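You operate a simulated robot arm through the tools that you are given. There is no shell and no other tool. Be economical: measure what you need, move in short steps, check, and stop when the job is done.

You are at the controls of a simulated robot arm. One attempt, no reset.

Task
Take the blue wiping pad and put it on the top of the drawer cabinet. Stack the 60 mm blue carton from the packing table on top of the 45 mm blue carton. Put the 250 g red carton from the island shelf on the green platter mat and the 6 mm red carton on the side table. Put the yellow felt wiper on the repair bench away on the third board from the top of the corner rack. Put two of the grey cartons from the speaker bench on the third board from the top of the corner rack. Put the purple carton on the test bench away on the fourth board from the bottom of the side rack. Take the white carton that says "jumpers" from the mat beside the bench amplifier and leave it on the island shelf. Switch the tone box switch on. Put the green wiping pad on the mat beside the bench amplifier away on the spares shelf. Any order will do. Set down upright: red carton, purple carton, white carton.

It is judged by the outcome, as a careful person would: the job done as asked, and still so three seconds after it is handed in. It fails if anything else is knocked over, pushed out of place, dropped, spilled or broken.

Robot
A 7-joint arm with a two-finger parallel gripper on a trunk, on a base that drives. Base frame: it is fixed to the floor where the robot stands at the start and does not move with it; the origin is under the middle of the robot, x ahead of it, y to its left, z up. Readings come in m, degrees, newtons and seconds.
Its first joint turns from -166.0 to 166.0 degrees. Places, roughly: blue carton [0.5, -1.25, 0.75]; blue wiping pad (10x6x5 cm) [0.9, 0, 0.8]; fourth board of the side rack [-2.6, 0.8, 1.3]; green platter mat [-1.2, -5.5, 0.8]; green wiping pad (10x6x5 cm) [-2, -2.7, 0.8]; grey carton [-2, -5.25, 0.75]; island shelf (258x20 cm) [-1.76, -2.48, 1.16]; purple carton [-2.25, -3.75, 0.75]; red carton [-2, -3.25, 1.25]; side table [-5, -3.4, 0.9]; spares shelf (116x24 cm) [-5.58, 1.42, 1.12]; third board of the corner rack [-0.1, -4.6, 0.9]; tone box switch [-2, -2.4, 0.9]; top of the drawer cabinet [-1, 0.4, 1]; white carton [-2.25, -2.75, 0.75]; yellow felt wiper (6x9x5 cm) [-1.7, -3.8, 0.8]. Payload 1.57 kg.
The tool frame sits at the grasp point between the pads (the TCP): z along the fingers, y along the line on which they close. The tips reach 0.03 m beyond it. Largest opening 0.08 m; finger width 0.017, thickness 0.012; the body of the gripper, 0.04 by 0.082 m, starts 0.08 m behind the TCP.
Orientation is told as [roll, pitch, yaw] about the base's x, y, z axes, in that order, counted from this pose: with the fingers straight down and closing along the base's y, the tool's x points along the base's -x, its y along +y and its z along -z.

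Tools
- The arm moves only by the tool servo_tool. Its argument "rows" is one flat list of numbers, 7 for each row, row after row: the shift along the tool's x, y, z in units of 50 mm (1.0 is 50 mm), then the turn, a rotation vector about the tool's x, y, z in units of 8 degrees (1.0 is 8 degrees), then the finger opening in m, from 0 to 0.08. In form: [dx, dy, dz, ax, ay, az, claw, dx, dy, dz, ax, ay, az, claw, ...]. A call has 1 to 12 rows; each row shifts and turns the commanded pose from where the row before left it, along the tool's axes as they then stand. A call with a number of a shift or a turn outside -1 to 1 is refused whole. Each row takes 0.2 s and may step no farther than 0.05 m and 8.6 degrees from the row before; otherwise, or with a gripper value out of range, the whole call is refused. Where a pose cannot be reached the arm comes as near as it can. A force on the tool above 40 N (or 10 N above the force at the start of the call, whichever is more), or a blocked arm, ends the call early, and 0.2 s more pass. The fingers move at their own pace (about 0.153 m/s each) and stop on an object; they squeeze with about 24 N. The grip force told is the motor's: it shows also when the fingers shut on nothing. Time passes only in rows, and 0.2 s behind the last, so rows that do not move let the fingers close. The reply holds the time, the measured pose of the TCP, the force on the tool along the base axes, the opening and the grip force, in the units named above and with some noise, with the torque about the TCP (base axes, N m) and any sound that the robot's microphone picked up.
- Cameras (640 x 400 px; columns grow to the right, rows downward): "scene" is now at [-0.0448, 0.1978, 1.3244]; the picture's right is [0.14, -0.99, -0.00], its down [-0.92, -0.13, -0.36] and it looks along [0.36, 0.05, -0.93] (base axes); focal length 214 px, centre (320, 200). "wrist" rides on the gripper at [0.072, -0.007, -0.122] in the tool frame; the picture's right is [0.09, 1.00, 0.00], its down [-0.84, 0.08, -0.54] and it looks along [-0.54, 0.05, 0.84] (tool axes); focal length 238 px, centre (320, 200). There is no depth. A picture from a camera that has moved, and an enlarged one, comes with that camera's place and axes in the base frame and with its lens.
- capture(camera): a new picture of that camera. No time passes.
- drive_base(legs): drives the robot by 1 to 6 legs, each [ahead, left, turn to the left] in m, m and degrees, along the robot's own axes; the way and the turn of a leg run together, so that a leg with both is an arc; at most 1.5 m and 180 degrees a leg. The arm and the cameras ride along, it lands a little off, and it stops where it bumps. It gives what a move gives.
- pan_tilt(pan, tilt): turns the head with the scene camera to pan (to the left, within 143 degrees either way) and tilt (down, from -29 to 69), counted from straight ahead of the robot. It gives what a move gives.
- inspect(camera, box): a new picture of the part [left, top, right, bottom] of that camera's present view, enlarged. No time passes.
- close_job(): hands the job in; it is judged then, once.

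Go step by step. Nothing tells you exact positions but the pictures and the camera data: compare them with the known pose of the tool, close in by small moves and look again before you grip or let go. The budget is 535 turns and 326 pictures, counting those below and the enlarged ones. Unless the task says otherwise, let go and move clear before handing in.

The tools are called after "Call:" as name(argument=value, ...) on one line, values as JSON. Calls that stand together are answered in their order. servo_tool: Moves the arm, as the interface text tells. Its arguments: {"type":"object","properties":{"rows":{"type":"array","items":{"type":"number"}}},"required":["rows"]} The other tools are called the same way: drive_base (legs) drives the base; pan_tilt (pan, tilt) turns the head that bears the scene camera; capture (camera) takes a picture; inspect (camera, box) takes an enlarged picture of a part of a camera's view; close_job () hands the job in.

At the start:

```text
t: 0.0
position: [0.2264, -0.4723, 1.2117]
orientation: [-0.1, 0.0, 0.0]
contact_force: [-0.2, -0.8, -0.2]
moment: [-0.02, 0.0, 0.01]
opening: 0.0799
grasp_force: 0.1
robot x, y, heading: [0.0016, 0.0024, 0.1]
head pan, tilt: [8.1, 68.8]
```

scene: 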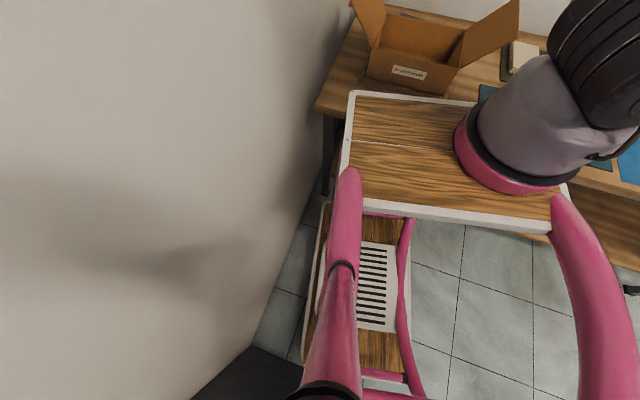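
wrist: 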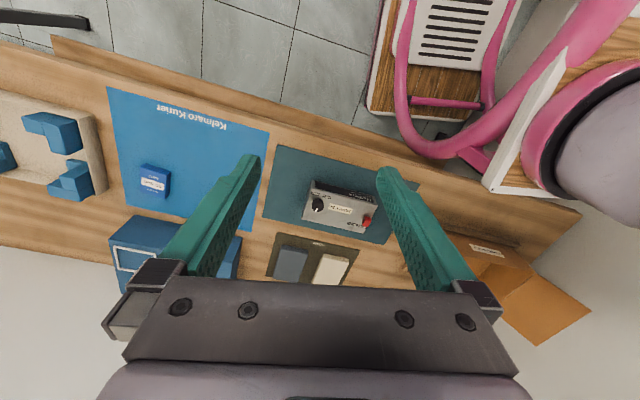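

I see a packing table ahead with pads, a blue mat and a small device; I'll look around with the head first.

Call:
pan_tilt(pan=-20, tilt=35)

Call:
capture(camera="scene")

Call:
pan_tilt(pan=-90, tilt=25)

Call:
capture(camera="scene")

Call:
pan_tilt(pan=-140, tilt=15)

Call:
capture(camera="scene")

Call:
pan_tilt(pan=140, tilt=20)

Call:
capture(camera="scene")

```text
t: 1.0
position: [0.226, -0.4723, 1.2112]
orientation: [0.0, -0.1, 0.0]
contact_force: [0.4, -0.9, 0.0]
moment: [-0.01, -0.02, 0.02]
opening: 0.0803
grasp_force: 0.0
robot x, y, heading: [0.0022, -0.0008, 0.0]
head pan, tilt: [-20.0, 35.0]
```

```text
323 pictures are left
camera scene: at [-0.0174, 0.1599, 1.368], right [-0.34, -0.94, 0.0], down [-0.54, 0.2, -0.82], along [0.77, -0.28, -0.57], focal length 214 px, centre (320, 200)
```

scene: 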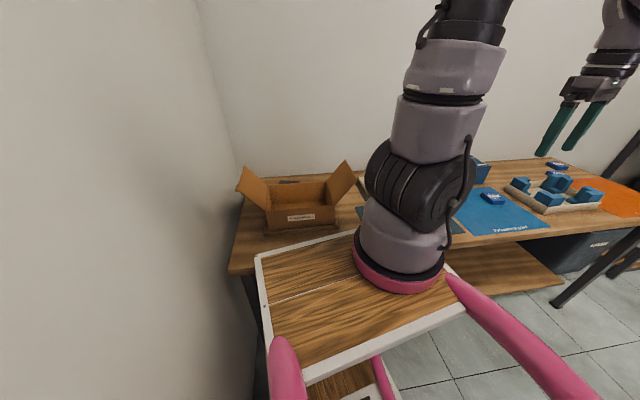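

```text
t: 2.4
position: [0.2272, -0.4715, 1.2122]
orientation: [0.0, -0.1, -0.1]
contact_force: [0.0, 0.4, -0.3]
moment: [0.01, 0.01, -0.04]
opening: 0.0801
grasp_force: 0.0
robot x, y, heading: [0.001, 0.0011, -0.0]
head pan, tilt: [-90.0, 25.0]
```

```text
322 pictures are left
camera scene: at [-0.1001, 0.0978, 1.3838], right [-1.0, 0.0, 0.0], down [0.0, 0.42, -0.91], along [0.0, -0.91, -0.42], focal length 214 px, centre (320, 200)
```

scene: 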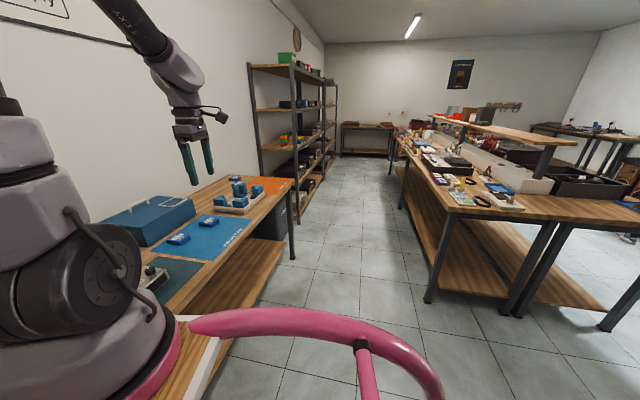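

```text
t: 3.6
position: [0.2262, -0.4723, 1.2111]
orientation: [-0.1, 0.0, 0.0]
contact_force: [-0.2, -0.8, -0.2]
moment: [0.0, 0.02, 0.03]
opening: 0.08
grasp_force: 0.1
robot x, y, heading: [0.0015, -0.0002, -0.1]
head pan, tilt: [-140.0, 15.0]
```

```text
321 pictures are left
camera scene: at [-0.1716, 0.1298, 1.4001], right [-0.64, 0.77, 0.0], down [0.2, 0.17, -0.97], along [-0.74, -0.62, -0.26], focal length 214 px, centre (320, 200)
```

scene: 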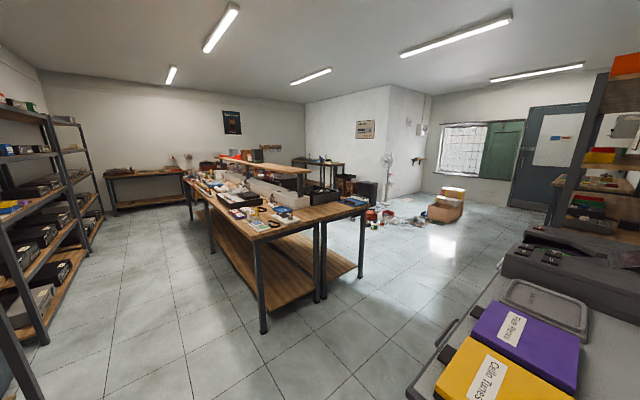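

```text
t: 7.4
position: [0.2272, -0.4723, 1.2113]
orientation: [0.1, 0.0, 0.0]
contact_force: [0.2, -0.4, 0.8]
moment: [0.02, 0.02, -0.01]
opening: 0.08
grasp_force: 0.1
robot x, y, heading: [0.0039, -0.0031, 0.0]
head pan, tilt: [140.0, 20.0]
```

```text
320 pictures are left
camera scene: at [-0.1715, 0.2498, 1.392], right [0.64, 0.77, 0.0], down [0.26, -0.22, -0.94], along [-0.72, 0.6, -0.34], focal length 214 px, centre (320, 200)
```

scene: 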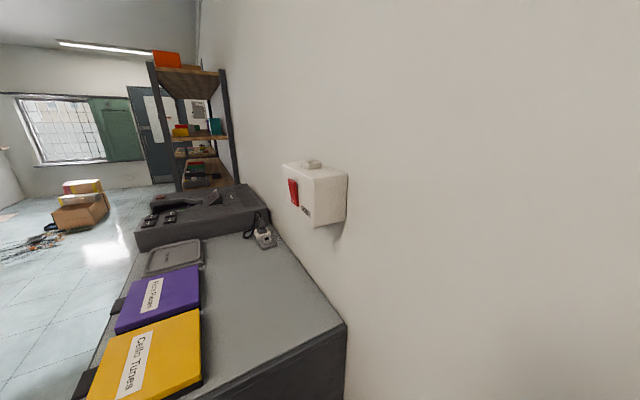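

The layout is clear. Now a closer look at the packing table for the blue pad and cartons.

Call:
inspect(camera="wrist", box=[240, 130, 440, 300])

Call:
inspect(camera="wrist", box=[0, 90, 250, 300])

Call:
pan_tilt(pan=-60, tilt=40)

Call:
capture(camera="scene")

```text
2.35 times, centred on (340, 215) of wrist
camera zoom: at [0.1544, -0.4796, 1.3334], right [-0.09, 1.0, 0.0], down [0.84, 0.08, 0.54], along [0.54, 0.05, -0.84], focal length 561 px, centre (273, 165)
```

zoom: 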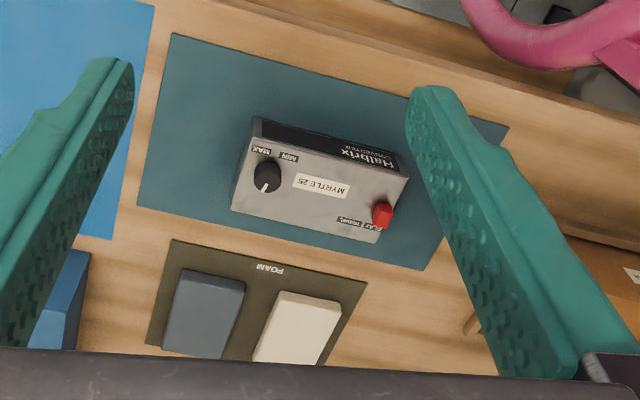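

```text
1.90 times, centred on (125, 195) of wrist
camera zoom: at [0.1544, -0.4796, 1.3334], right [-0.09, 1.0, 0.0], down [0.84, 0.08, 0.54], along [0.54, 0.05, -0.84], focal length 454 px, centre (691, 210)
```

zoom: 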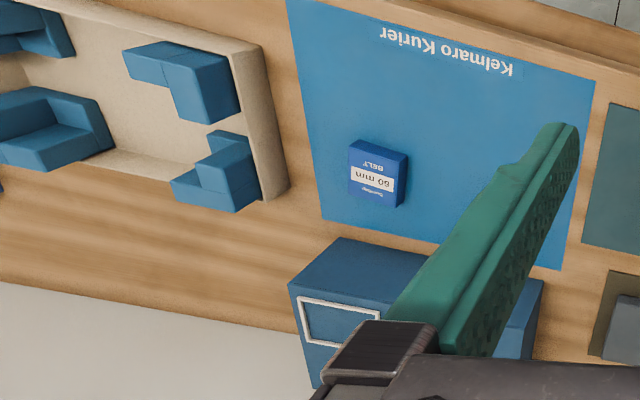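

```text
t: 10.4
position: [0.2269, -0.4728, 1.2107]
orientation: [0.1, 0.0, 0.0]
contact_force: [-0.5, -0.6, 0.3]
moment: [0.01, -0.03, 0.0]
opening: 0.0798
grasp_force: 0.1
robot x, y, heading: [0.0001, 0.0022, 0.1]
head pan, tilt: [-60.0, 40.0]
```

```text
317 pictures are left
camera scene: at [-0.0576, 0.1163, 1.3605], right [-0.87, -0.5, 0.0], down [-0.32, 0.56, -0.77], along [0.38, -0.66, -0.64], focal length 214 px, centre (320, 200)
```

scene: 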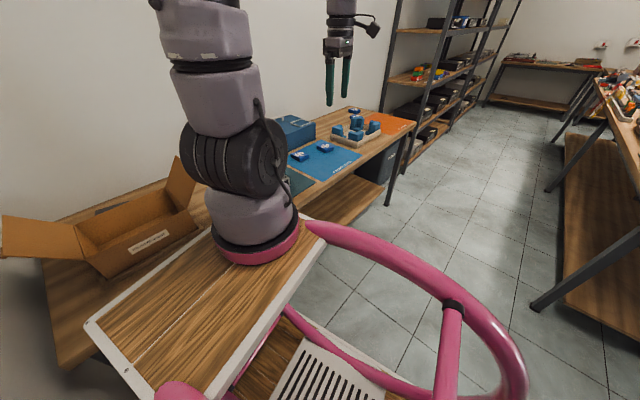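

Two foam pads sit on a mat near (0.75,-0.5), but the hint says (0.9,0), so I check around the box too.

Call:
pan_tilt(pan=0, tilt=40)

Call:
inspect(camera="scene", box=[200, 50, 440, 200])

Call:
pan_tilt(pan=-60, tilt=40)

Call:
inspect(camera="scene", box=[260, 90, 420, 200])

```text
t: 11.7
position: [0.2258, -0.473, 1.2099]
orientation: [0.0, -0.1, 0.0]
contact_force: [0.1, -0.2, 0.0]
moment: [-0.01, 0.0, -0.01]
opening: 0.0799
grasp_force: 0.1
robot x, y, heading: [0.0016, 0.0012, -0.1]
head pan, tilt: [0.0, 40.0]
```

```text
2.67 times, centred on (320, 125) of scene
camera zoom: at [-0.0151, 0.1898, 1.3605], right [0.0, -1.0, 0.0], down [-0.64, 0.0, -0.77], along [0.77, 0.0, -0.64], focal length 572 px, centre (320, 400)
```

zoom: 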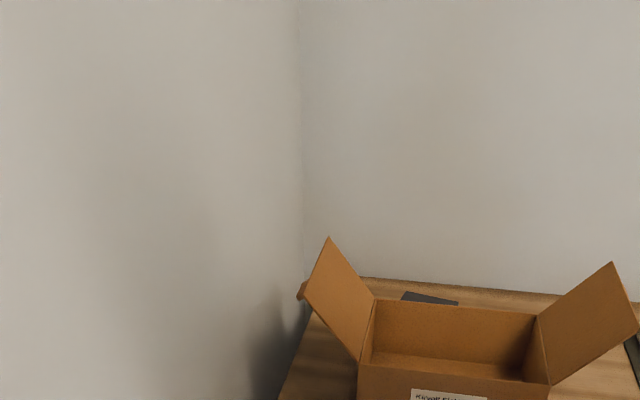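

```text
t: 13.0
position: [0.2265, -0.473, 1.2092]
orientation: [0.1, 0.1, 0.0]
contact_force: [0.1, 0.5, -0.1]
moment: [0.0, 0.0, 0.02]
opening: 0.0798
grasp_force: 0.0
robot x, y, heading: [-0.0005, -0.0044, 0.0]
head pan, tilt: [-60.0, 40.0]
```

```text
3.64 times, centred on (340, 145) of scene
camera zoom: at [-0.0576, 0.1163, 1.3605], right [-0.87, -0.5, 0.0], down [-0.32, 0.56, -0.77], along [0.38, -0.66, -0.64], focal length 780 px, centre (247, 400)
```

zoom: 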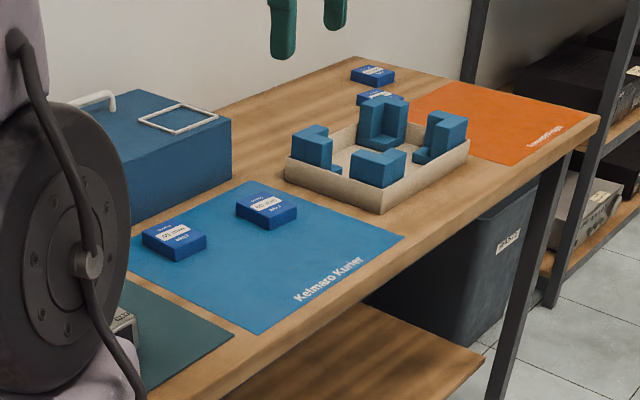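

A grey-blue pad lies behind the open box near (0.97,-0.02). I move the tool there, high, to view it with the wrist camera.

Call:
servo_tool(rows=[-0.8, 0.6, 0, 0, 0, 0, 0.08, -0.8, 0.6, 0, 0, 0, 0, 0.08, -0.8, 0.6, 0, 0, 0, 0, 0.08, -0.8, 0.6, 0, 0, 0, 0, 0.08, -0.8, 0.6, 0, 0, 0, 0, 0.08, -0.8, 0.6, 0, 0, 0, 0, 0.08, -0.8, 0.6, 0, 0, 0, 0, 0.08, -0.8, 0.6, 0, 0, 0, 0, 0.08, -0.8, 0.6, 0, 0, 0, 0, 0.08, -0.8, 0.6, 0, 0, 0, 0, 0.08, -0.8, 0.6, 0, 0, 0, 0, 0.08])

Call:
capture(camera="wrist")

Call:
capture(camera="scene")

```text
t: 15.4
position: [0.665, -0.1426, 1.2139]
orientation: [0.1, 0.1, 0.0]
contact_force: [-0.5, -0.4, 0.7]
moment: [0.05, 0.0, 0.0]
opening: 0.0803
grasp_force: 0.1
robot x, y, heading: [0.0016, 0.0027, -0.2]
head pan, tilt: [-60.0, 40.0]
```

```text
314 pictures are left
camera wrist: at [0.5931, -0.148, 1.3364], right [-0.09, 1.0, 0.0], down [0.84, 0.08, 0.54], along [0.54, 0.05, -0.84], focal length 238 px, centre (320, 200)
```

wrist: 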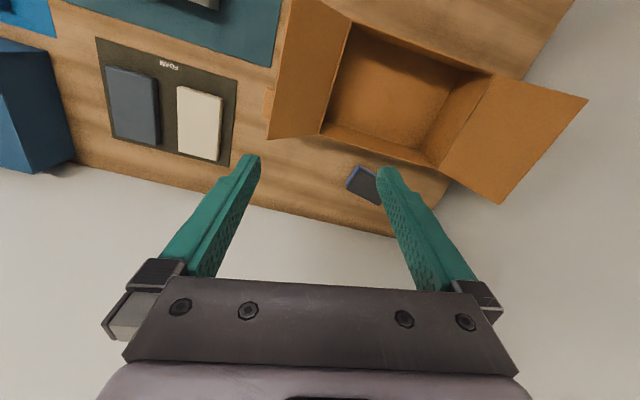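

```text
313 pictures are left
camera scene: at [-0.0582, 0.1161, 1.3605], right [-0.87, -0.5, 0.0], down [-0.32, 0.56, -0.77], along [0.38, -0.66, -0.64], focal length 214 px, centre (320, 200)
```

scene: 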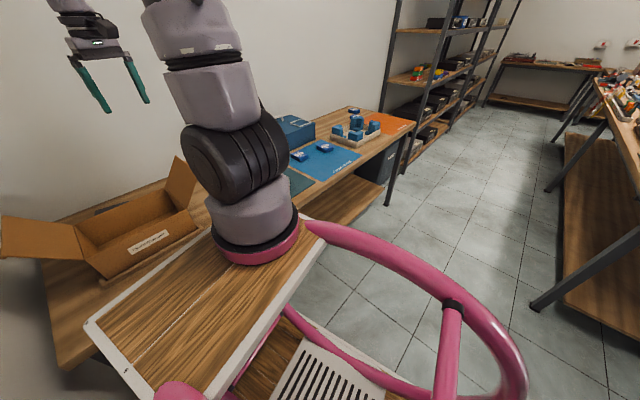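

Call:
inspect(camera="wrist", box=[310, 140, 430, 220])

Call:
inspect(camera="wrist", box=[60, 20, 260, 180])

```text
5.00 times, centred on (370, 180) of wrist
camera zoom: at [0.5931, -0.148, 1.3364], right [-0.09, 1.0, 0.0], down [0.84, 0.08, 0.54], along [0.54, 0.05, -0.84], focal length 1192 px, centre (70, 300)
```

zoom: 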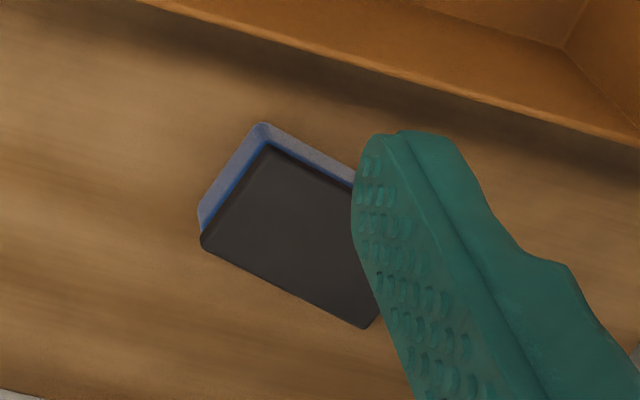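

```text
2.50 times, centred on (160, 100) of wrist
camera zoom: at [0.5931, -0.148, 1.3364], right [-0.09, 1.0, 0.0], down [0.84, 0.08, 0.54], along [0.54, 0.05, -0.84], focal length 596 px, centre (720, 450)
```

zoom: 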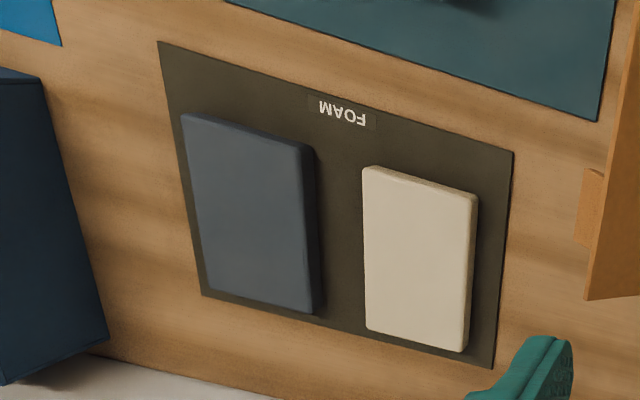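

The blue pad (black-backed) lies behind the box, centred near (0.89, 0.01), rotated about 25°. I turn the gripper to close across its short side.

Call:
servo_tool(rows=[0, 0, 0, 0, 0, -1, 0.08, 0, 0, 0, 0, 0, -1, 0.08, 0, 0, 0, 0, 0, -1, 0.08, 0, 0, 0, 0, 0, -1, 0.08, 0, 0, 0, 0, 0, -1, 0.08, 0, 0, 0, 0, 0, -1, 0.08, 0, 0, 0, 0, 0, -1, 0.08, 0, 0, 0, 0, 0, -1, 0.08])

Call:
capture(camera="wrist")

```text
t: 17.2
position: [0.6671, -0.1431, 1.2101]
orientation: [0.0, 0.0, 64.2]
contact_force: [0.3, 0.6, 0.2]
moment: [0.01, -0.03, -0.01]
opening: 0.0799
grasp_force: 0.0
robot x, y, heading: [0.0014, -0.0001, -0.1]
head pan, tilt: [-60.0, 40.0]
```

```text
310 pictures are left
camera wrist: at [0.6415, -0.2104, 1.3331], right [-0.94, 0.35, 0.0], down [0.3, 0.79, 0.54], along [0.19, 0.51, -0.84], focal length 238 px, centre (320, 200)
```

wrist: 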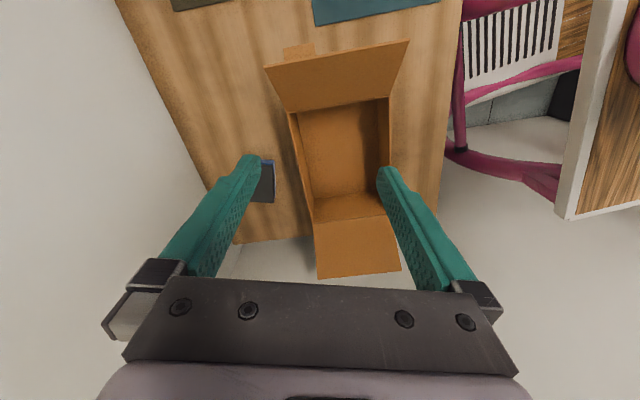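

Call:
servo_tool(rows=[-0.78, -0.44, 0, 0, 0, 0, 0.08, -0.78, -0.44, 0, 0, 0, 0, 0.08, -0.78, -0.44, 0, 0, 0, 0, 0.08, -0.78, -0.44, 0, 0, 0, 0, 0.08, -0.78, -0.44, 0, 0, 0, 0, 0.08, -0.78, -0.44, 0, 0, 0, 0, 0.08, 0, 0, 0.8, 0, 0, 0, 0.08, 0, 0, 0.8, 0, 0, 0, 0.08, 0, 0, 0.8, 0, 0, 0, 0.08])

Call:
capture(camera="wrist")

Call:
pan_tilt(pan=-5, tilt=30)

Call:
capture(camera="scene")

```text
t: 19.2
position: [0.8888, 0.011, 1.0925]
orientation: [0.0, 0.0, 64.0]
contact_force: [-0.5, 0.3, 0.3]
moment: [-0.01, -0.02, -0.01]
opening: 0.0802
grasp_force: 0.1
robot x, y, heading: [-0.001, 0.0009, 0.1]
head pan, tilt: [-60.0, 40.0]
```

```text
309 pictures are left
camera wrist: at [0.8626, -0.0568, 1.2152], right [-0.94, 0.35, 0.0], down [0.3, 0.79, 0.54], along [0.19, 0.51, -0.84], focal length 238 px, centre (320, 200)
```

wrist: 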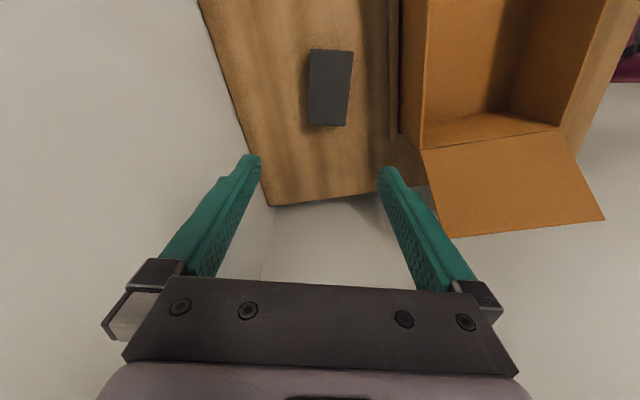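

```text
t: 20.4
position: [0.888, 0.0112, 1.0927]
orientation: [-0.1, 0.0, 64.1]
contact_force: [-0.8, -0.5, -0.9]
moment: [-0.04, -0.02, 0.01]
opening: 0.0799
grasp_force: 0.1
robot x, y, heading: [0.0, -0.0035, -0.1]
head pan, tilt: [-5.0, 30.0]
```

```text
308 pictures are left
camera scene: at [-0.01, 0.182, 1.3759], right [-0.09, -1.0, 0.0], down [-0.5, 0.04, -0.87], along [0.86, -0.08, -0.5], focal length 214 px, centre (320, 200)
```

scene: 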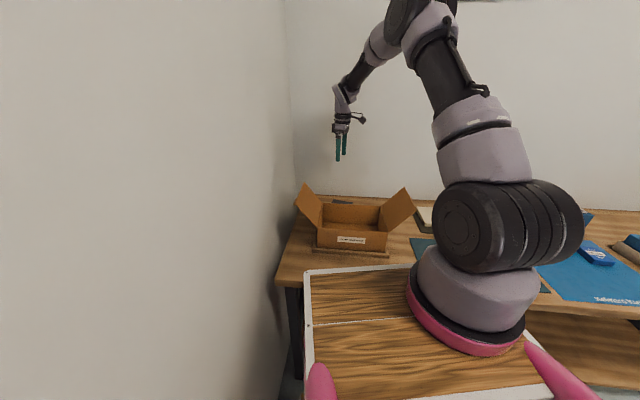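

Call:
servo_tool(rows=[0.39, 0.25, 0, 0, 0, -0.4, 0.08, 0, 0, 0.96, 0, 0, 0, 0.08, 0, 0, 0.96, 0, 0, 0, 0.08, 0, 0, 0.96, 0, 0, 0, 0.08])

Call:
capture(camera="wrist")

Call:
inspect(camera="scene", box=[280, 130, 420, 260])

```text
t: 21.4
position: [0.8654, -0.0035, 0.9493]
orientation: [-0.2, -0.1, 67.2]
contact_force: [-0.2, 0.6, 0.3]
moment: [0.01, -0.02, -0.01]
opening: 0.08
grasp_force: 0.2
robot x, y, heading: [-0.0004, -0.0019, -0.1]
head pan, tilt: [-5.0, 30.0]
```

```text
307 pictures are left
camera wrist: at [0.8436, -0.0726, 1.0727], right [-0.95, 0.3, 0.0], down [0.25, 0.8, 0.54], along [0.16, 0.52, -0.84], focal length 238 px, centre (320, 200)
```

wrist: 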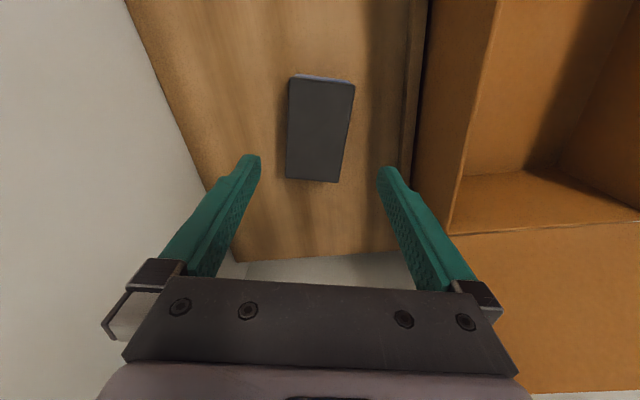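

```text
3.08 times, centred on (350, 195) of scene
camera zoom: at [-0.0105, 0.1821, 1.3759], right [-0.09, -1.0, 0.0], down [-0.5, 0.04, -0.87], along [0.86, -0.08, -0.5], focal length 660 px, centre (228, 215)
```

zoom: 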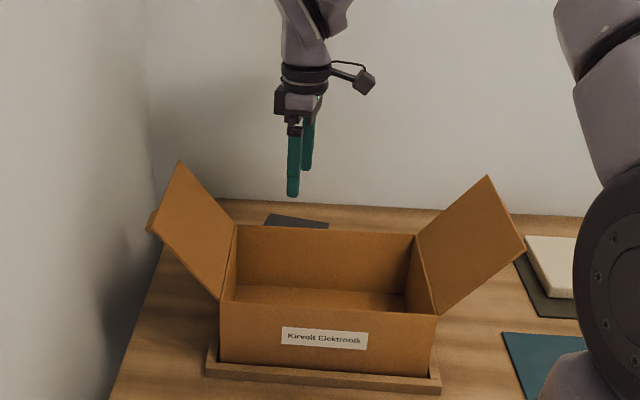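

The pad is centred between the fingers; I descend and grip.

Call:
servo_tool(rows=[0, 0, 0.8, 0, 0, 0, 0.08, 0, 0, 0.8, 0, 0, 0, 0.08, 0, 0, 0.8, 0, 0, 0, 0.08, 0, 0, 0, 0, 0, 0, 0.08])

Call:
capture(camera="wrist")

```text
t: 22.4
position: [0.8643, -0.0046, 0.8306]
orientation: [-0.1, -0.1, 67.1]
contact_force: [-3.4, -1.8, 13.2]
moment: [0.12, 0.7, 0.05]
opening: 0.0801
grasp_force: 0.0
robot x, y, heading: [-0.001, -0.0024, 0.2]
head pan, tilt: [-5.0, 30.0]
stopped in row 4: the force on the tool passed its limit at 42 N (the readings are from after the stop); the commanded pose is now the measured one
```

```text
305 pictures are left
camera wrist: at [0.8429, -0.0735, 0.9524], right [-0.95, 0.3, 0.0], down [0.25, 0.8, 0.54], along [0.17, 0.52, -0.84], focal length 238 px, centre (320, 200)
```

wrist: 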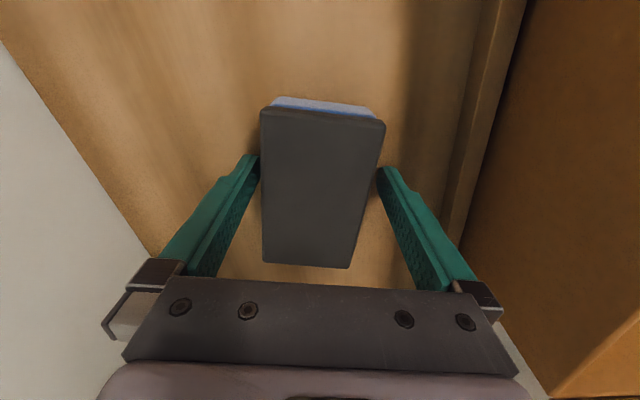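

The tips touched the table (table about 0.80). I lift a few mm and close.

Call:
servo_tool(rows=[0, 0, -0.1, 0, 0, 0, 0.08, 0, 0, 0, 0, 0, 0, 0, 0, 0, 0, 0, 0, 0, 0, 0, 0, 0, 0, 0, 0, 0])

Call:
capture(camera="wrist")

```text
t: 23.4
position: [0.8657, -0.0055, 0.8334]
orientation: [0.0, 0.0, 67.1]
contact_force: [-0.6, 0.1, -1.1]
moment: [0.04, -0.02, -0.01]
opening: 0.0596
grasp_force: 24.6
robot x, y, heading: [-0.0003, 0.0011, 0.2]
head pan, tilt: [-5.0, 30.0]
```

```text
304 pictures are left
camera wrist: at [0.8432, -0.0736, 0.956], right [-0.95, 0.3, 0.0], down [0.25, 0.8, 0.54], along [0.16, 0.52, -0.84], focal length 238 px, centre (320, 200)
```

wrist: 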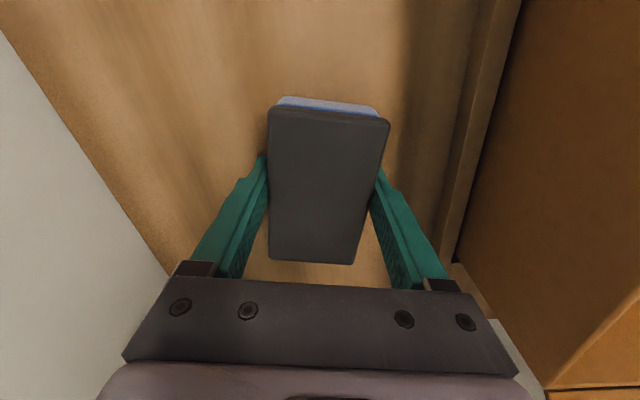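

Gripped the pad. Lift and retract toward the robot at height.

Call:
servo_tool(rows=[0, 0, -0.5, 0, 0, 0, 0, 0, 0, -1, 0, 0, 0, 0, 0, 0, -1, 0, 0, 0, 0, 0, 0, -1, 0, 0, 0, 0, 0, 0, -1, 0, 0, 0, 0, 0, 0, -1, 0, 0, 0, 0, 0, 0, -1, 0, 0, 0, 0, 0, 0, -1, 0, 0, 0, 0])

Call:
servo_tool(rows=[0.71, 0.54, 0, 0, 0, 0, 0, 0.71, 0.54, 0, 0, 0, 0, 0, 0.71, 0.54, 0, 0, 0, 0, 0, 0.71, 0.54, 0, 0, 0, 0, 0, 0.71, 0.54, 0, 0, 0, 0, 0, 0.71, 0.54, 0, 0, 0, 0, 0, 0.71, 0.54, 0, 0, 0, 0, 0, 0.71, 0.54, 0, 0, 0, 0, 0])

Call:
capture(camera="scene")

```text
t: 25.2
position: [0.8634, -0.0057, 1.2067]
orientation: [0.1, 0.0, 67.1]
contact_force: [0.1, -0.3, -1.7]
moment: [0.02, 0.02, -0.01]
opening: 0.0
grasp_force: 21.3
robot x, y, heading: [0.0014, 0.0018, -0.1]
head pan, tilt: [-5.0, 30.0]
```

```text
t: 27.0
position: [0.5556, -0.1815, 1.2125]
orientation: [0.0, 0.0, 67.2]
contact_force: [0.6, 1.1, 0.0]
moment: [-0.03, 0.08, -0.02]
opening: 0.0001
grasp_force: 21.2
robot x, y, heading: [0.0008, 0.0001, 0.1]
head pan, tilt: [-5.0, 30.0]
```

```text
303 pictures are left
camera scene: at [-0.0096, 0.1821, 1.3759], right [-0.09, -1.0, 0.0], down [-0.5, 0.04, -0.87], along [0.86, -0.08, -0.5], focal length 214 px, centre (320, 200)
```

scene: 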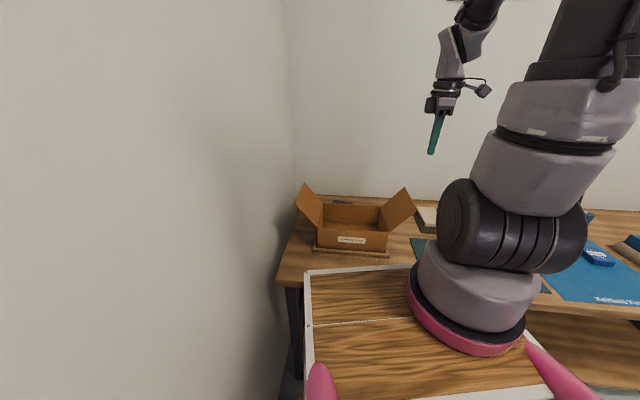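

The fingers are now fully shut: the pad slipped out. I look where it is.

Call:
inspect(camera="scene", box=[290, 170, 450, 270])

Call:
capture(camera="wrist")

```text
4.00 times, centred on (370, 220) of scene
camera zoom: at [-0.0096, 0.1821, 1.3759], right [-0.09, -1.0, 0.0], down [-0.5, 0.04, -0.87], along [0.86, -0.08, -0.5], focal length 858 px, centre (120, 120)
```

zoom: 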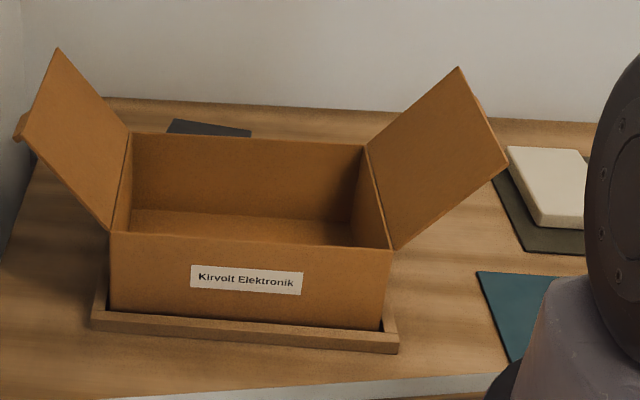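

```text
301 pictures are left
camera wrist: at [0.5334, -0.2513, 1.3349], right [-0.95, 0.3, 0.0], down [0.25, 0.8, 0.54], along [0.16, 0.52, -0.84], focal length 238 px, centre (320, 200)
```

wrist: 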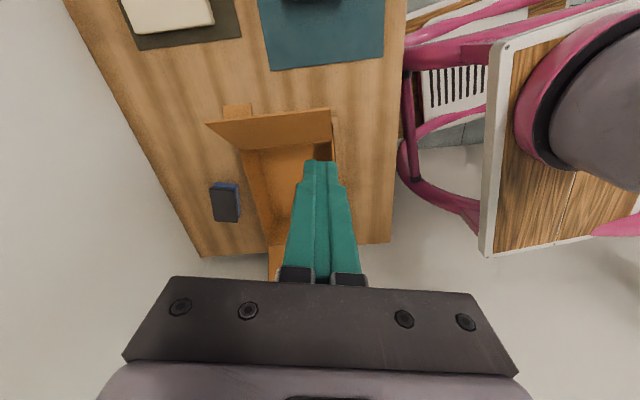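

The pad stayed in place; the lift was likely too brisk. I go back and regrip, then lift gently.

Call:
servo_tool(rows=[-0.71, -0.54, 0, 0, 0, 0, 0.08, -0.71, -0.54, 0, 0, 0, 0, 0.08, -0.71, -0.54, 0, 0, 0, 0, 0.08, -0.71, -0.54, 0, 0, 0, 0, 0.08, -0.71, -0.54, 0, 0, 0, 0, 0.08, -0.71, -0.54, 0, 0, 0, 0, 0.08, -0.71, -0.54, 0, 0, 0, 0, 0.08, -0.71, -0.54, 0, 0, 0, 0, 0.08])

Call:
servo_tool(rows=[0, 0, 1, 0, 0, 0, 0.08, 0, 0, 1, 0, 0, 0, 0.08, 0, 0, 1, 0, 0, 0, 0.08, 0, 0, 1, 0, 0, 0, 0.08, 0, 0, 1, 0, 0, 0, 0.08, 0, 0, 0, 0, 0, 0, 0.08])

Call:
capture(camera="wrist")

```text
t: 28.8
position: [0.8657, -0.0052, 1.2136]
orientation: [-0.1, -0.1, 67.1]
contact_force: [-0.9, -0.3, 0.6]
moment: [0.04, -0.04, 0.02]
opening: 0.08
grasp_force: 0.1
robot x, y, heading: [-0.0014, 0.0004, 0.2]
head pan, tilt: [-5.0, 30.0]
```

```text
t: 30.2
position: [0.8663, -0.0056, 0.9563]
orientation: [-0.1, 0.0, 67.1]
contact_force: [0.1, 0.6, 0.7]
moment: [-0.01, -0.02, 0.01]
opening: 0.0802
grasp_force: 0.0
robot x, y, heading: [0.0002, 0.0023, -0.1]
head pan, tilt: [-5.0, 30.0]
```

```text
300 pictures are left
camera wrist: at [0.8447, -0.0747, 1.0791], right [-0.95, 0.3, 0.0], down [0.25, 0.8, 0.54], along [0.16, 0.52, -0.84], focal length 238 px, centre (320, 200)
```

wrist: 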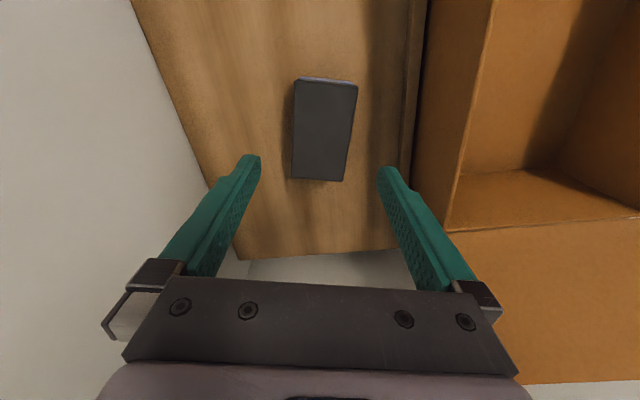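

Call:
servo_tool(rows=[0, 0, 0.82, 0, 0, 0, 0.08, 0, 0, 0.82, 0, 0, 0, 0.08, 0, 0, 0.6, 0, 0, 0, 0.08, 0, 0, 0.17, 0, 0, 0, 0.08, 0, 0, 0, 0, 0, 0, 0.08])

Call:
servo_tool(rows=[0, 0, 0, 0, 0, 0, 0, 0, 0, 0, 0, 0, 0, 0, 0, 0, 0, 0, 0, 0, 0, 0, 0, 0, 0, 0, 0, 0, 0, 0, -0.05, 0, 0, 0, 0, 0, 0, -0.05, 0, 0, 0, 0, 0, 0, -0.1, 0, 0, 0, 0, 0, 0, -0.1, 0, 0, 0, 0, 0, 0, -0.1, 0, 0, 0, 0])

Call:
capture(camera="wrist")

```text
t: 31.4
position: [0.8645, -0.0042, 0.8393]
orientation: [0.0, 0.0, 67.2]
contact_force: [-0.2, 0.6, 0.0]
moment: [0.02, 0.03, 0.0]
opening: 0.0798
grasp_force: 0.0
robot x, y, heading: [-0.0036, -0.0016, -0.0]
head pan, tilt: [-5.0, 30.0]
```

```text
t: 33.4
position: [0.867, -0.0042, 0.8586]
orientation: [-0.1, -0.1, 67.1]
contact_force: [-0.1, 0.0, 0.4]
moment: [0.03, 0.01, -0.03]
opening: 0.0589
grasp_force: 24.0
robot x, y, heading: [0.0002, -0.0014, -0.2]
head pan, tilt: [-5.0, 30.0]
```

```text
299 pictures are left
camera wrist: at [0.8446, -0.0737, 0.9808], right [-0.95, 0.3, 0.0], down [0.25, 0.8, 0.54], along [0.16, 0.52, -0.84], focal length 238 px, centre (320, 200)
```

wrist: 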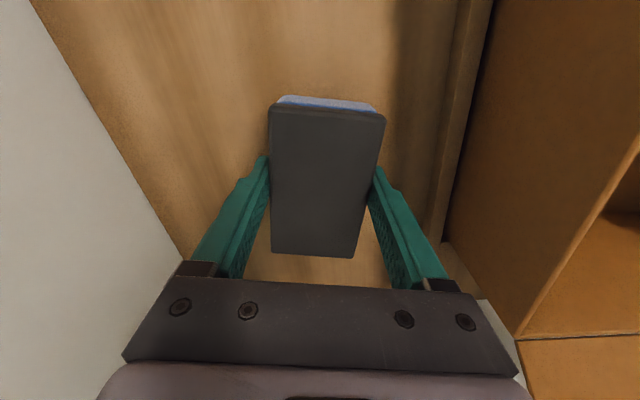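

It's following now. I keep lifting gently.

Call:
servo_tool(rows=[0, 0, -0.2, 0, 0, 0, 0, 0, 0, -0.3, 0, 0, 0, 0, 0, 0, -0.4, 0, 0, 0, 0, 0, 0, -0.5, 0, 0, 0, 0, 0, 0, -0.5, 0, 0, 0, 0, 0, 0, -0.5, 0, 0, 0, 0, 0, 0, -0.5, 0, 0, 0, 0, 0, 0, -0.5, 0, 0, 0, 0])

Call:
capture(camera="wrist")

```text
t: 35.2
position: [0.865, -0.003, 1.0265]
orientation: [0.0, 0.0, 67.0]
contact_force: [0.2, -0.4, -0.5]
moment: [0.02, -0.01, -0.02]
opening: 0.0595
grasp_force: 23.7
robot x, y, heading: [0.0002, -0.0016, -0.0]
head pan, tilt: [-5.0, 30.0]
```

```text
298 pictures are left
camera wrist: at [0.8425, -0.0715, 1.1494], right [-0.95, 0.3, 0.0], down [0.25, 0.8, 0.54], along [0.16, 0.52, -0.84], focal length 238 px, centre (320, 200)
```

wrist: 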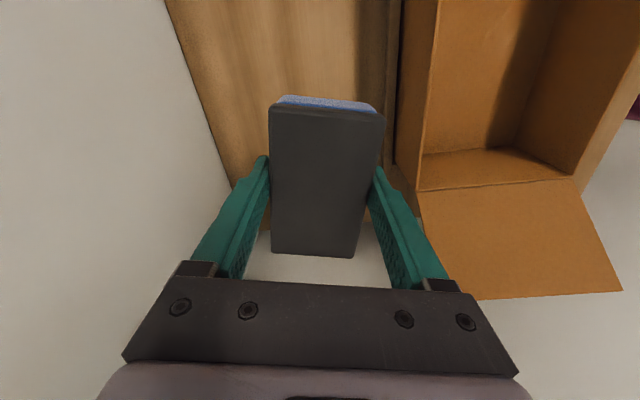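

Call:
servo_tool(rows=[0, 0, -0.5, 0, 0, 0, 0, 0, 0, -0.6, 0, 0, 0, 0, 0, 0, -0.6, 0, 0, 0, 0, 0, 0, -0.6, 0, 0, 0, 0, 0, 0, -0.6, 0, 0, 0, 0, 0, 0, -0.6, 0, 0, 0, 0, 0, 0, -0.3, 0, 0, 0, 0])

Call:
servo_tool(rows=[0.25, 0.2, 0, 0, 0, 0, 0, 0.5, 0.4, 0, 0, 0, 0, 0, 0.5, 0.4, 0, 0, 0, 0, 0, 0.5, 0.4, 0, 0, 0, 0, 0, 0.5, 0.4, 0, 0, 0, 0, 0, 0.5, 0.4, 0, 0, 0, 0, 0, 0.5, 0.4, 0, 0, 0, 0, 0, 0.5, 0.4, 0, 0, 0, 0, 0, 0.5, 0.4, 0, 0, 0, 0, 0, 0.5, 0.4, 0, 0, 0, 0, 0, 0.5, 0.4, 0, 0, 0, 0, 0, 0.25, 0.2, 0, 0, 0, 0, 0])

Call:
capture(camera="scene")

```text
t: 36.8
position: [0.866, -0.0046, 1.2169]
orientation: [0.0, 0.0, 67.2]
contact_force: [-0.1, -0.4, -0.2]
moment: [0.0, 0.01, 0.02]
opening: 0.0594
grasp_force: 24.1
robot x, y, heading: [-0.0027, -0.0023, -0.1]
head pan, tilt: [-5.0, 30.0]
```

```text
t: 39.4
position: [0.5546, -0.1706, 1.2174]
orientation: [0.1, 0.1, 67.2]
contact_force: [-0.3, -0.1, 0.3]
moment: [-0.01, 0.02, -0.03]
opening: 0.0594
grasp_force: 24.1
robot x, y, heading: [0.0006, -0.0008, -0.0]
head pan, tilt: [-5.0, 30.0]
```

```text
297 pictures are left
camera scene: at [-0.0099, 0.1821, 1.3759], right [-0.09, -1.0, 0.0], down [-0.5, 0.04, -0.87], along [0.86, -0.08, -0.5], focal length 214 px, centre (320, 200)
```

scene: 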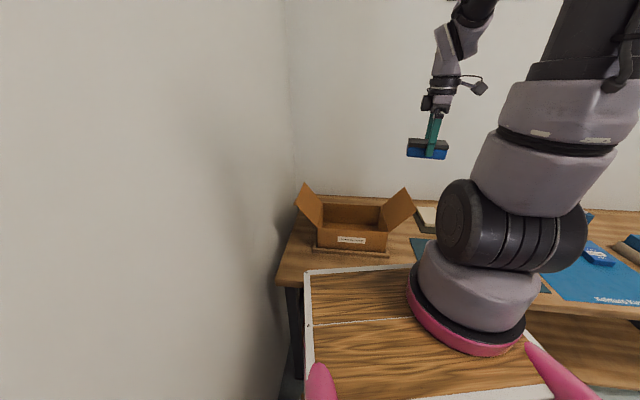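

The pad is held. I drive right and back out, then turn to face the cabinet.

Call:
drive_base(legs=[[0, -0.7, 0], [-0.75, 0, 0], [0, 0, 90]])

Call:
pan_tilt(pan=0, tilt=30)

Call:
capture(camera="scene")

Call:
capture(camera="wrist")

```text
t: 42.0
position: [0.4931, -0.5815, 1.2188]
orientation: [0.0, 0.0, 65.7]
contact_force: [0.0, 0.0, -0.3]
moment: [-0.02, 0.03, -0.04]
opening: 0.0596
grasp_force: 23.7
robot x, y, heading: [-0.0592, -0.3992, -1.5]
head pan, tilt: [-5.0, 30.0]
stopped in leg 1: the robot was blocked; the commanded pose is now the measured one
```

```text
t: 42.6
position: [0.4929, -0.5809, 1.2189]
orientation: [0.0, 0.0, 65.7]
contact_force: [-0.4, 0.8, 0.6]
moment: [0.0, -0.03, 0.0]
opening: 0.0593
grasp_force: 23.9
robot x, y, heading: [-0.0585, -0.3965, -1.3]
head pan, tilt: [0.0, 30.0]
```

```text
296 pictures are left
camera scene: at [-0.0626, -0.2064, 1.3759], right [-0.03, -1.0, 0.0], down [-0.5, 0.01, -0.87], along [0.87, -0.02, -0.5], focal length 214 px, centre (320, 200)
```

scene: 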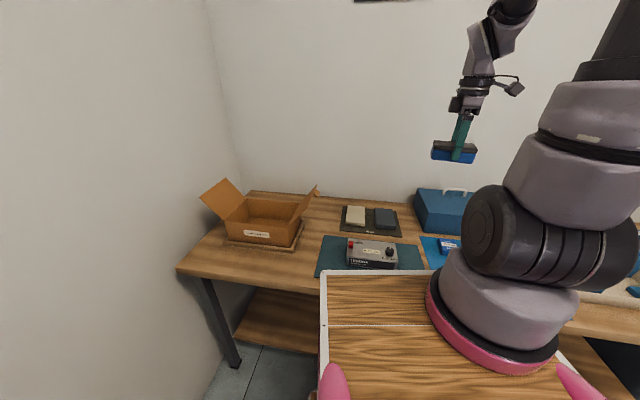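

```text
295 pictures are left
camera wrist: at [0.4697, -0.65, 1.3406], right [-0.95, 0.33, 0.0], down [0.27, 0.79, 0.54], along [0.18, 0.51, -0.84], focal length 238 px, centre (320, 200)
```

wrist: 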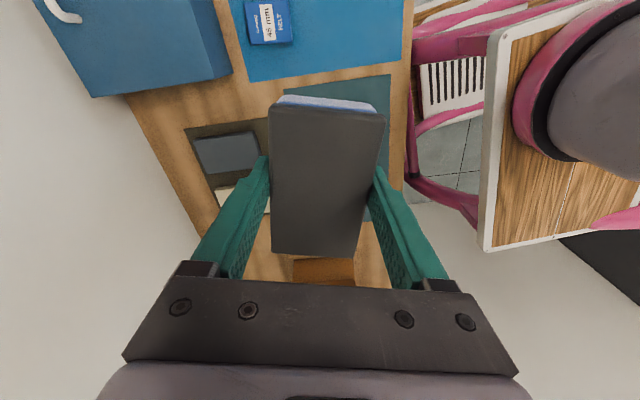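

Bumped something near the table; I back straight off now before going right.

Call:
drive_base(legs=[[-0.3, 0, 1.5]])

Call:
pan_tilt(pan=-45, tilt=40)

Call:
capture(camera="scene")

Call:
pan_tilt(pan=110, tilt=35)

Call:
capture(camera="scene")

```text
t: 44.7
position: [0.1947, -0.5659, 1.2177]
orientation: [0.0, 0.0, 66.9]
contact_force: [-0.3, -0.2, -1.0]
moment: [0.01, 0.03, -0.03]
opening: 0.0594
grasp_force: 24.2
robot x, y, heading: [-0.3631, -0.3916, -0.2]
head pan, tilt: [0.0, 30.0]
```

```text
t: 45.8
position: [0.1941, -0.5642, 1.2186]
orientation: [0.0, 0.0, 66.8]
contact_force: [-0.2, -0.4, -1.0]
moment: [0.01, -0.01, 0.0]
opening: 0.0593
grasp_force: 24.2
robot x, y, heading: [-0.3642, -0.3905, -0.1]
head pan, tilt: [-45.0, 40.0]
```

```text
294 pictures are left
camera scene: at [-0.4011, -0.2623, 1.3605], right [-0.71, -0.71, 0.0], down [-0.45, 0.46, -0.77], along [0.54, -0.54, -0.64], focal length 214 px, centre (320, 200)
```

scene: 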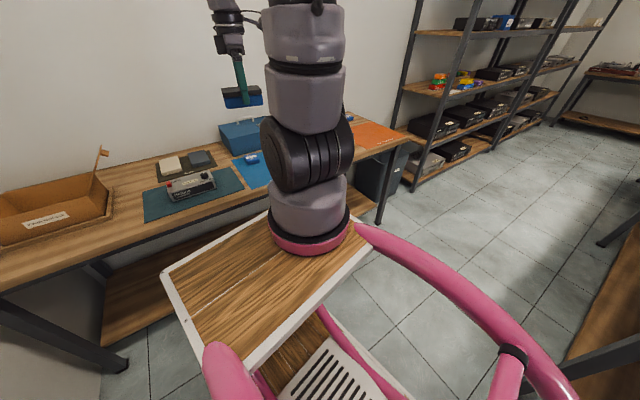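

```text
t: 48.2
position: [0.1924, -0.5661, 1.2179]
orientation: [-0.1, 0.0, 66.9]
contact_force: [-0.8, -0.1, -0.9]
moment: [-0.01, -0.02, 0.03]
opening: 0.0595
grasp_force: 23.5
robot x, y, heading: [-0.3612, -0.3934, -0.2]
head pan, tilt: [110.0, 35.0]
```

```text
293 pictures are left
camera scene: at [-0.4909, -0.1191, 1.3681], right [0.94, 0.34, 0.0], down [0.19, -0.54, -0.82], along [-0.28, 0.77, -0.57], focal length 214 px, centre (320, 200)
```

scene: 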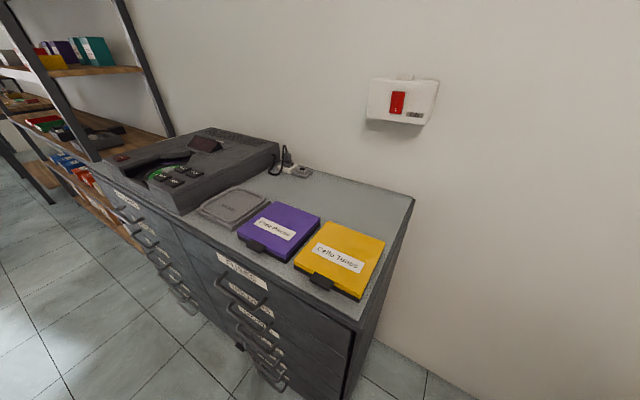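

The free strip on the cabinet is behind the yellow/purple boxes, around (-0.66, 0.37). I position the robot facing it.

Call:
drive_base(legs=[[0, -0.27, 0], [-0.33, 0, 0], [0, 0, 90]])

Call:
pan_tilt(pan=0, tilt=30)

Call:
capture(camera="scene")

Call:
capture(camera="wrist")

```text
t: 53.9
position: [-0.1818, -0.4349, 1.2179]
orientation: [0.0, -0.1, 101.1]
contact_force: [-0.2, -0.5, -0.2]
moment: [-0.01, 0.06, -0.02]
opening: 0.0595
grasp_force: 24.1
robot x, y, heading: [-0.7413, -0.6006, 34.0]
head pan, tilt: [110.0, 35.0]
stopped in leg 3: the robot was blocked; the commanded pose is now the measured one
```

```text
t: 55.8
position: [-0.1817, -0.4351, 1.2196]
orientation: [-0.1, 0.0, 101.0]
contact_force: [0.2, 0.9, -0.7]
moment: [-0.01, 0.01, -0.01]
opening: 0.0595
grasp_force: 24.0
robot x, y, heading: [-0.7427, -0.6026, 33.9]
head pan, tilt: [0.0, 30.0]
```

```text
292 pictures are left
camera scene: at [-0.852, -0.4498, 1.3759], right [0.56, -0.83, 0.0], down [-0.42, -0.28, -0.87], along [0.72, 0.48, -0.5], focal length 214 px, centre (320, 200)
```

scene: 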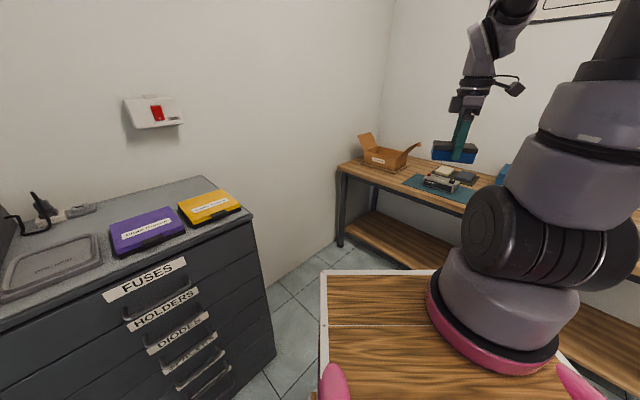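

```text
291 pictures are left
camera wrist: at [-0.1614, -0.5047, 1.3404], right [-0.96, -0.28, 0.0], down [-0.24, 0.81, 0.54], along [-0.15, 0.52, -0.84], focal length 238 px, centre (320, 200)
```

wrist: 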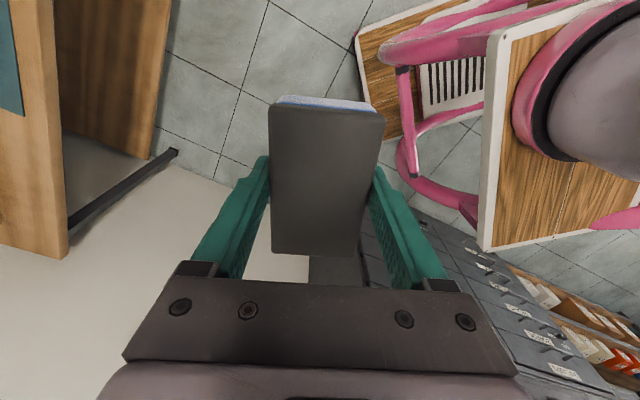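

Turning is blocked by the cabinet corner; I move away from it (−y) and complete the turn.

Call:
drive_base(legs=[[-0.2, -0.29, 0], [0, 0, 56]])

Call:
pan_tilt(pan=0, tilt=30)

Call:
capture(camera="scene")

```text
t: 56.9
position: [-0.1782, -0.4741, 1.2174]
orientation: [0.1, 0.0, 98.8]
contact_force: [-0.1, 0.7, -0.4]
moment: [0.0, -0.03, 0.01]
opening: 0.0592
grasp_force: 24.2
robot x, y, heading: [-0.7363, -0.6195, 31.7]
head pan, tilt: [0.0, 30.0]
stopped in leg 1: the robot was blocked; the commanded pose is now the measured one
```

```text
t: 57.5
position: [-0.1784, -0.4754, 1.2175]
orientation: [0.1, 0.0, 98.9]
contact_force: [0.0, -0.2, -0.6]
moment: [-0.01, 0.03, -0.01]
opening: 0.0596
grasp_force: 24.5
robot x, y, heading: [-0.7393, -0.6202, 31.7]
head pan, tilt: [0.0, 30.0]
```

```text
290 pictures are left
camera scene: at [-0.8491, -0.4644, 1.3759], right [0.53, -0.85, 0.0], down [-0.43, -0.26, -0.87], along [0.74, 0.46, -0.5], focal length 214 px, centre (320, 200)
```

scene: 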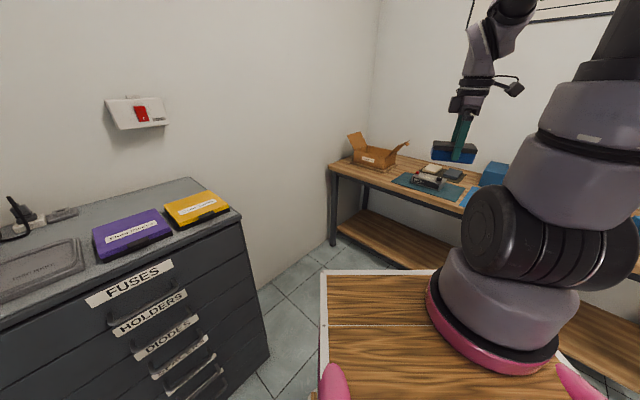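

Call:
pan_tilt(pan=-120, tilt=45)

Call:
capture(camera="scene")

Call:
pan_tilt(pan=130, tilt=45)

Call:
capture(camera="scene")

```text
t: 59.5
position: [-0.1783, -0.4731, 1.2182]
orientation: [0.1, -0.1, 98.9]
contact_force: [0.5, -0.5, -0.7]
moment: [0.01, -0.01, -0.01]
opening: 0.0595
grasp_force: 24.3
robot x, y, heading: [-0.7422, -0.6216, 31.4]
head pan, tilt: [-120.0, 45.0]
```

```text
289 pictures are left
camera scene: at [-0.9235, -0.5933, 1.3533], right [-1.0, -0.03, 0.0], down [-0.02, 0.71, -0.71], along [0.02, -0.71, -0.71], focal length 214 px, centre (320, 200)
```

scene: 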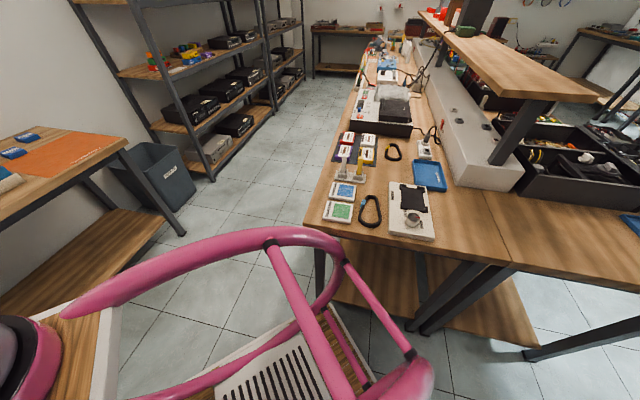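

```text
t: 63.0
position: [-0.1784, -0.474, 1.2177]
orientation: [0.0, 0.0, 99.0]
contact_force: [-0.1, 1.1, -0.4]
moment: [-0.01, -0.02, -0.01]
opening: 0.0593
grasp_force: 24.6
robot x, y, heading: [-0.7427, -0.6187, 31.6]
head pan, tilt: [130.0, 45.0]
```

```text
288 pictures are left
camera scene: at [-1.0032, -0.4865, 1.3533], right [0.31, 0.95, 0.0], down [0.67, -0.22, -0.71], along [-0.67, 0.22, -0.71], focal length 214 px, centre (320, 200)
```

scene: 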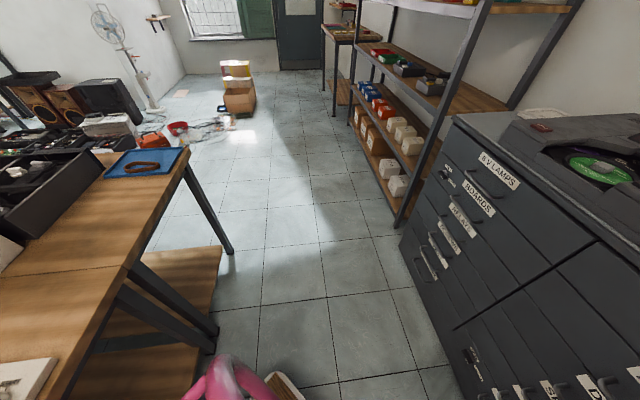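

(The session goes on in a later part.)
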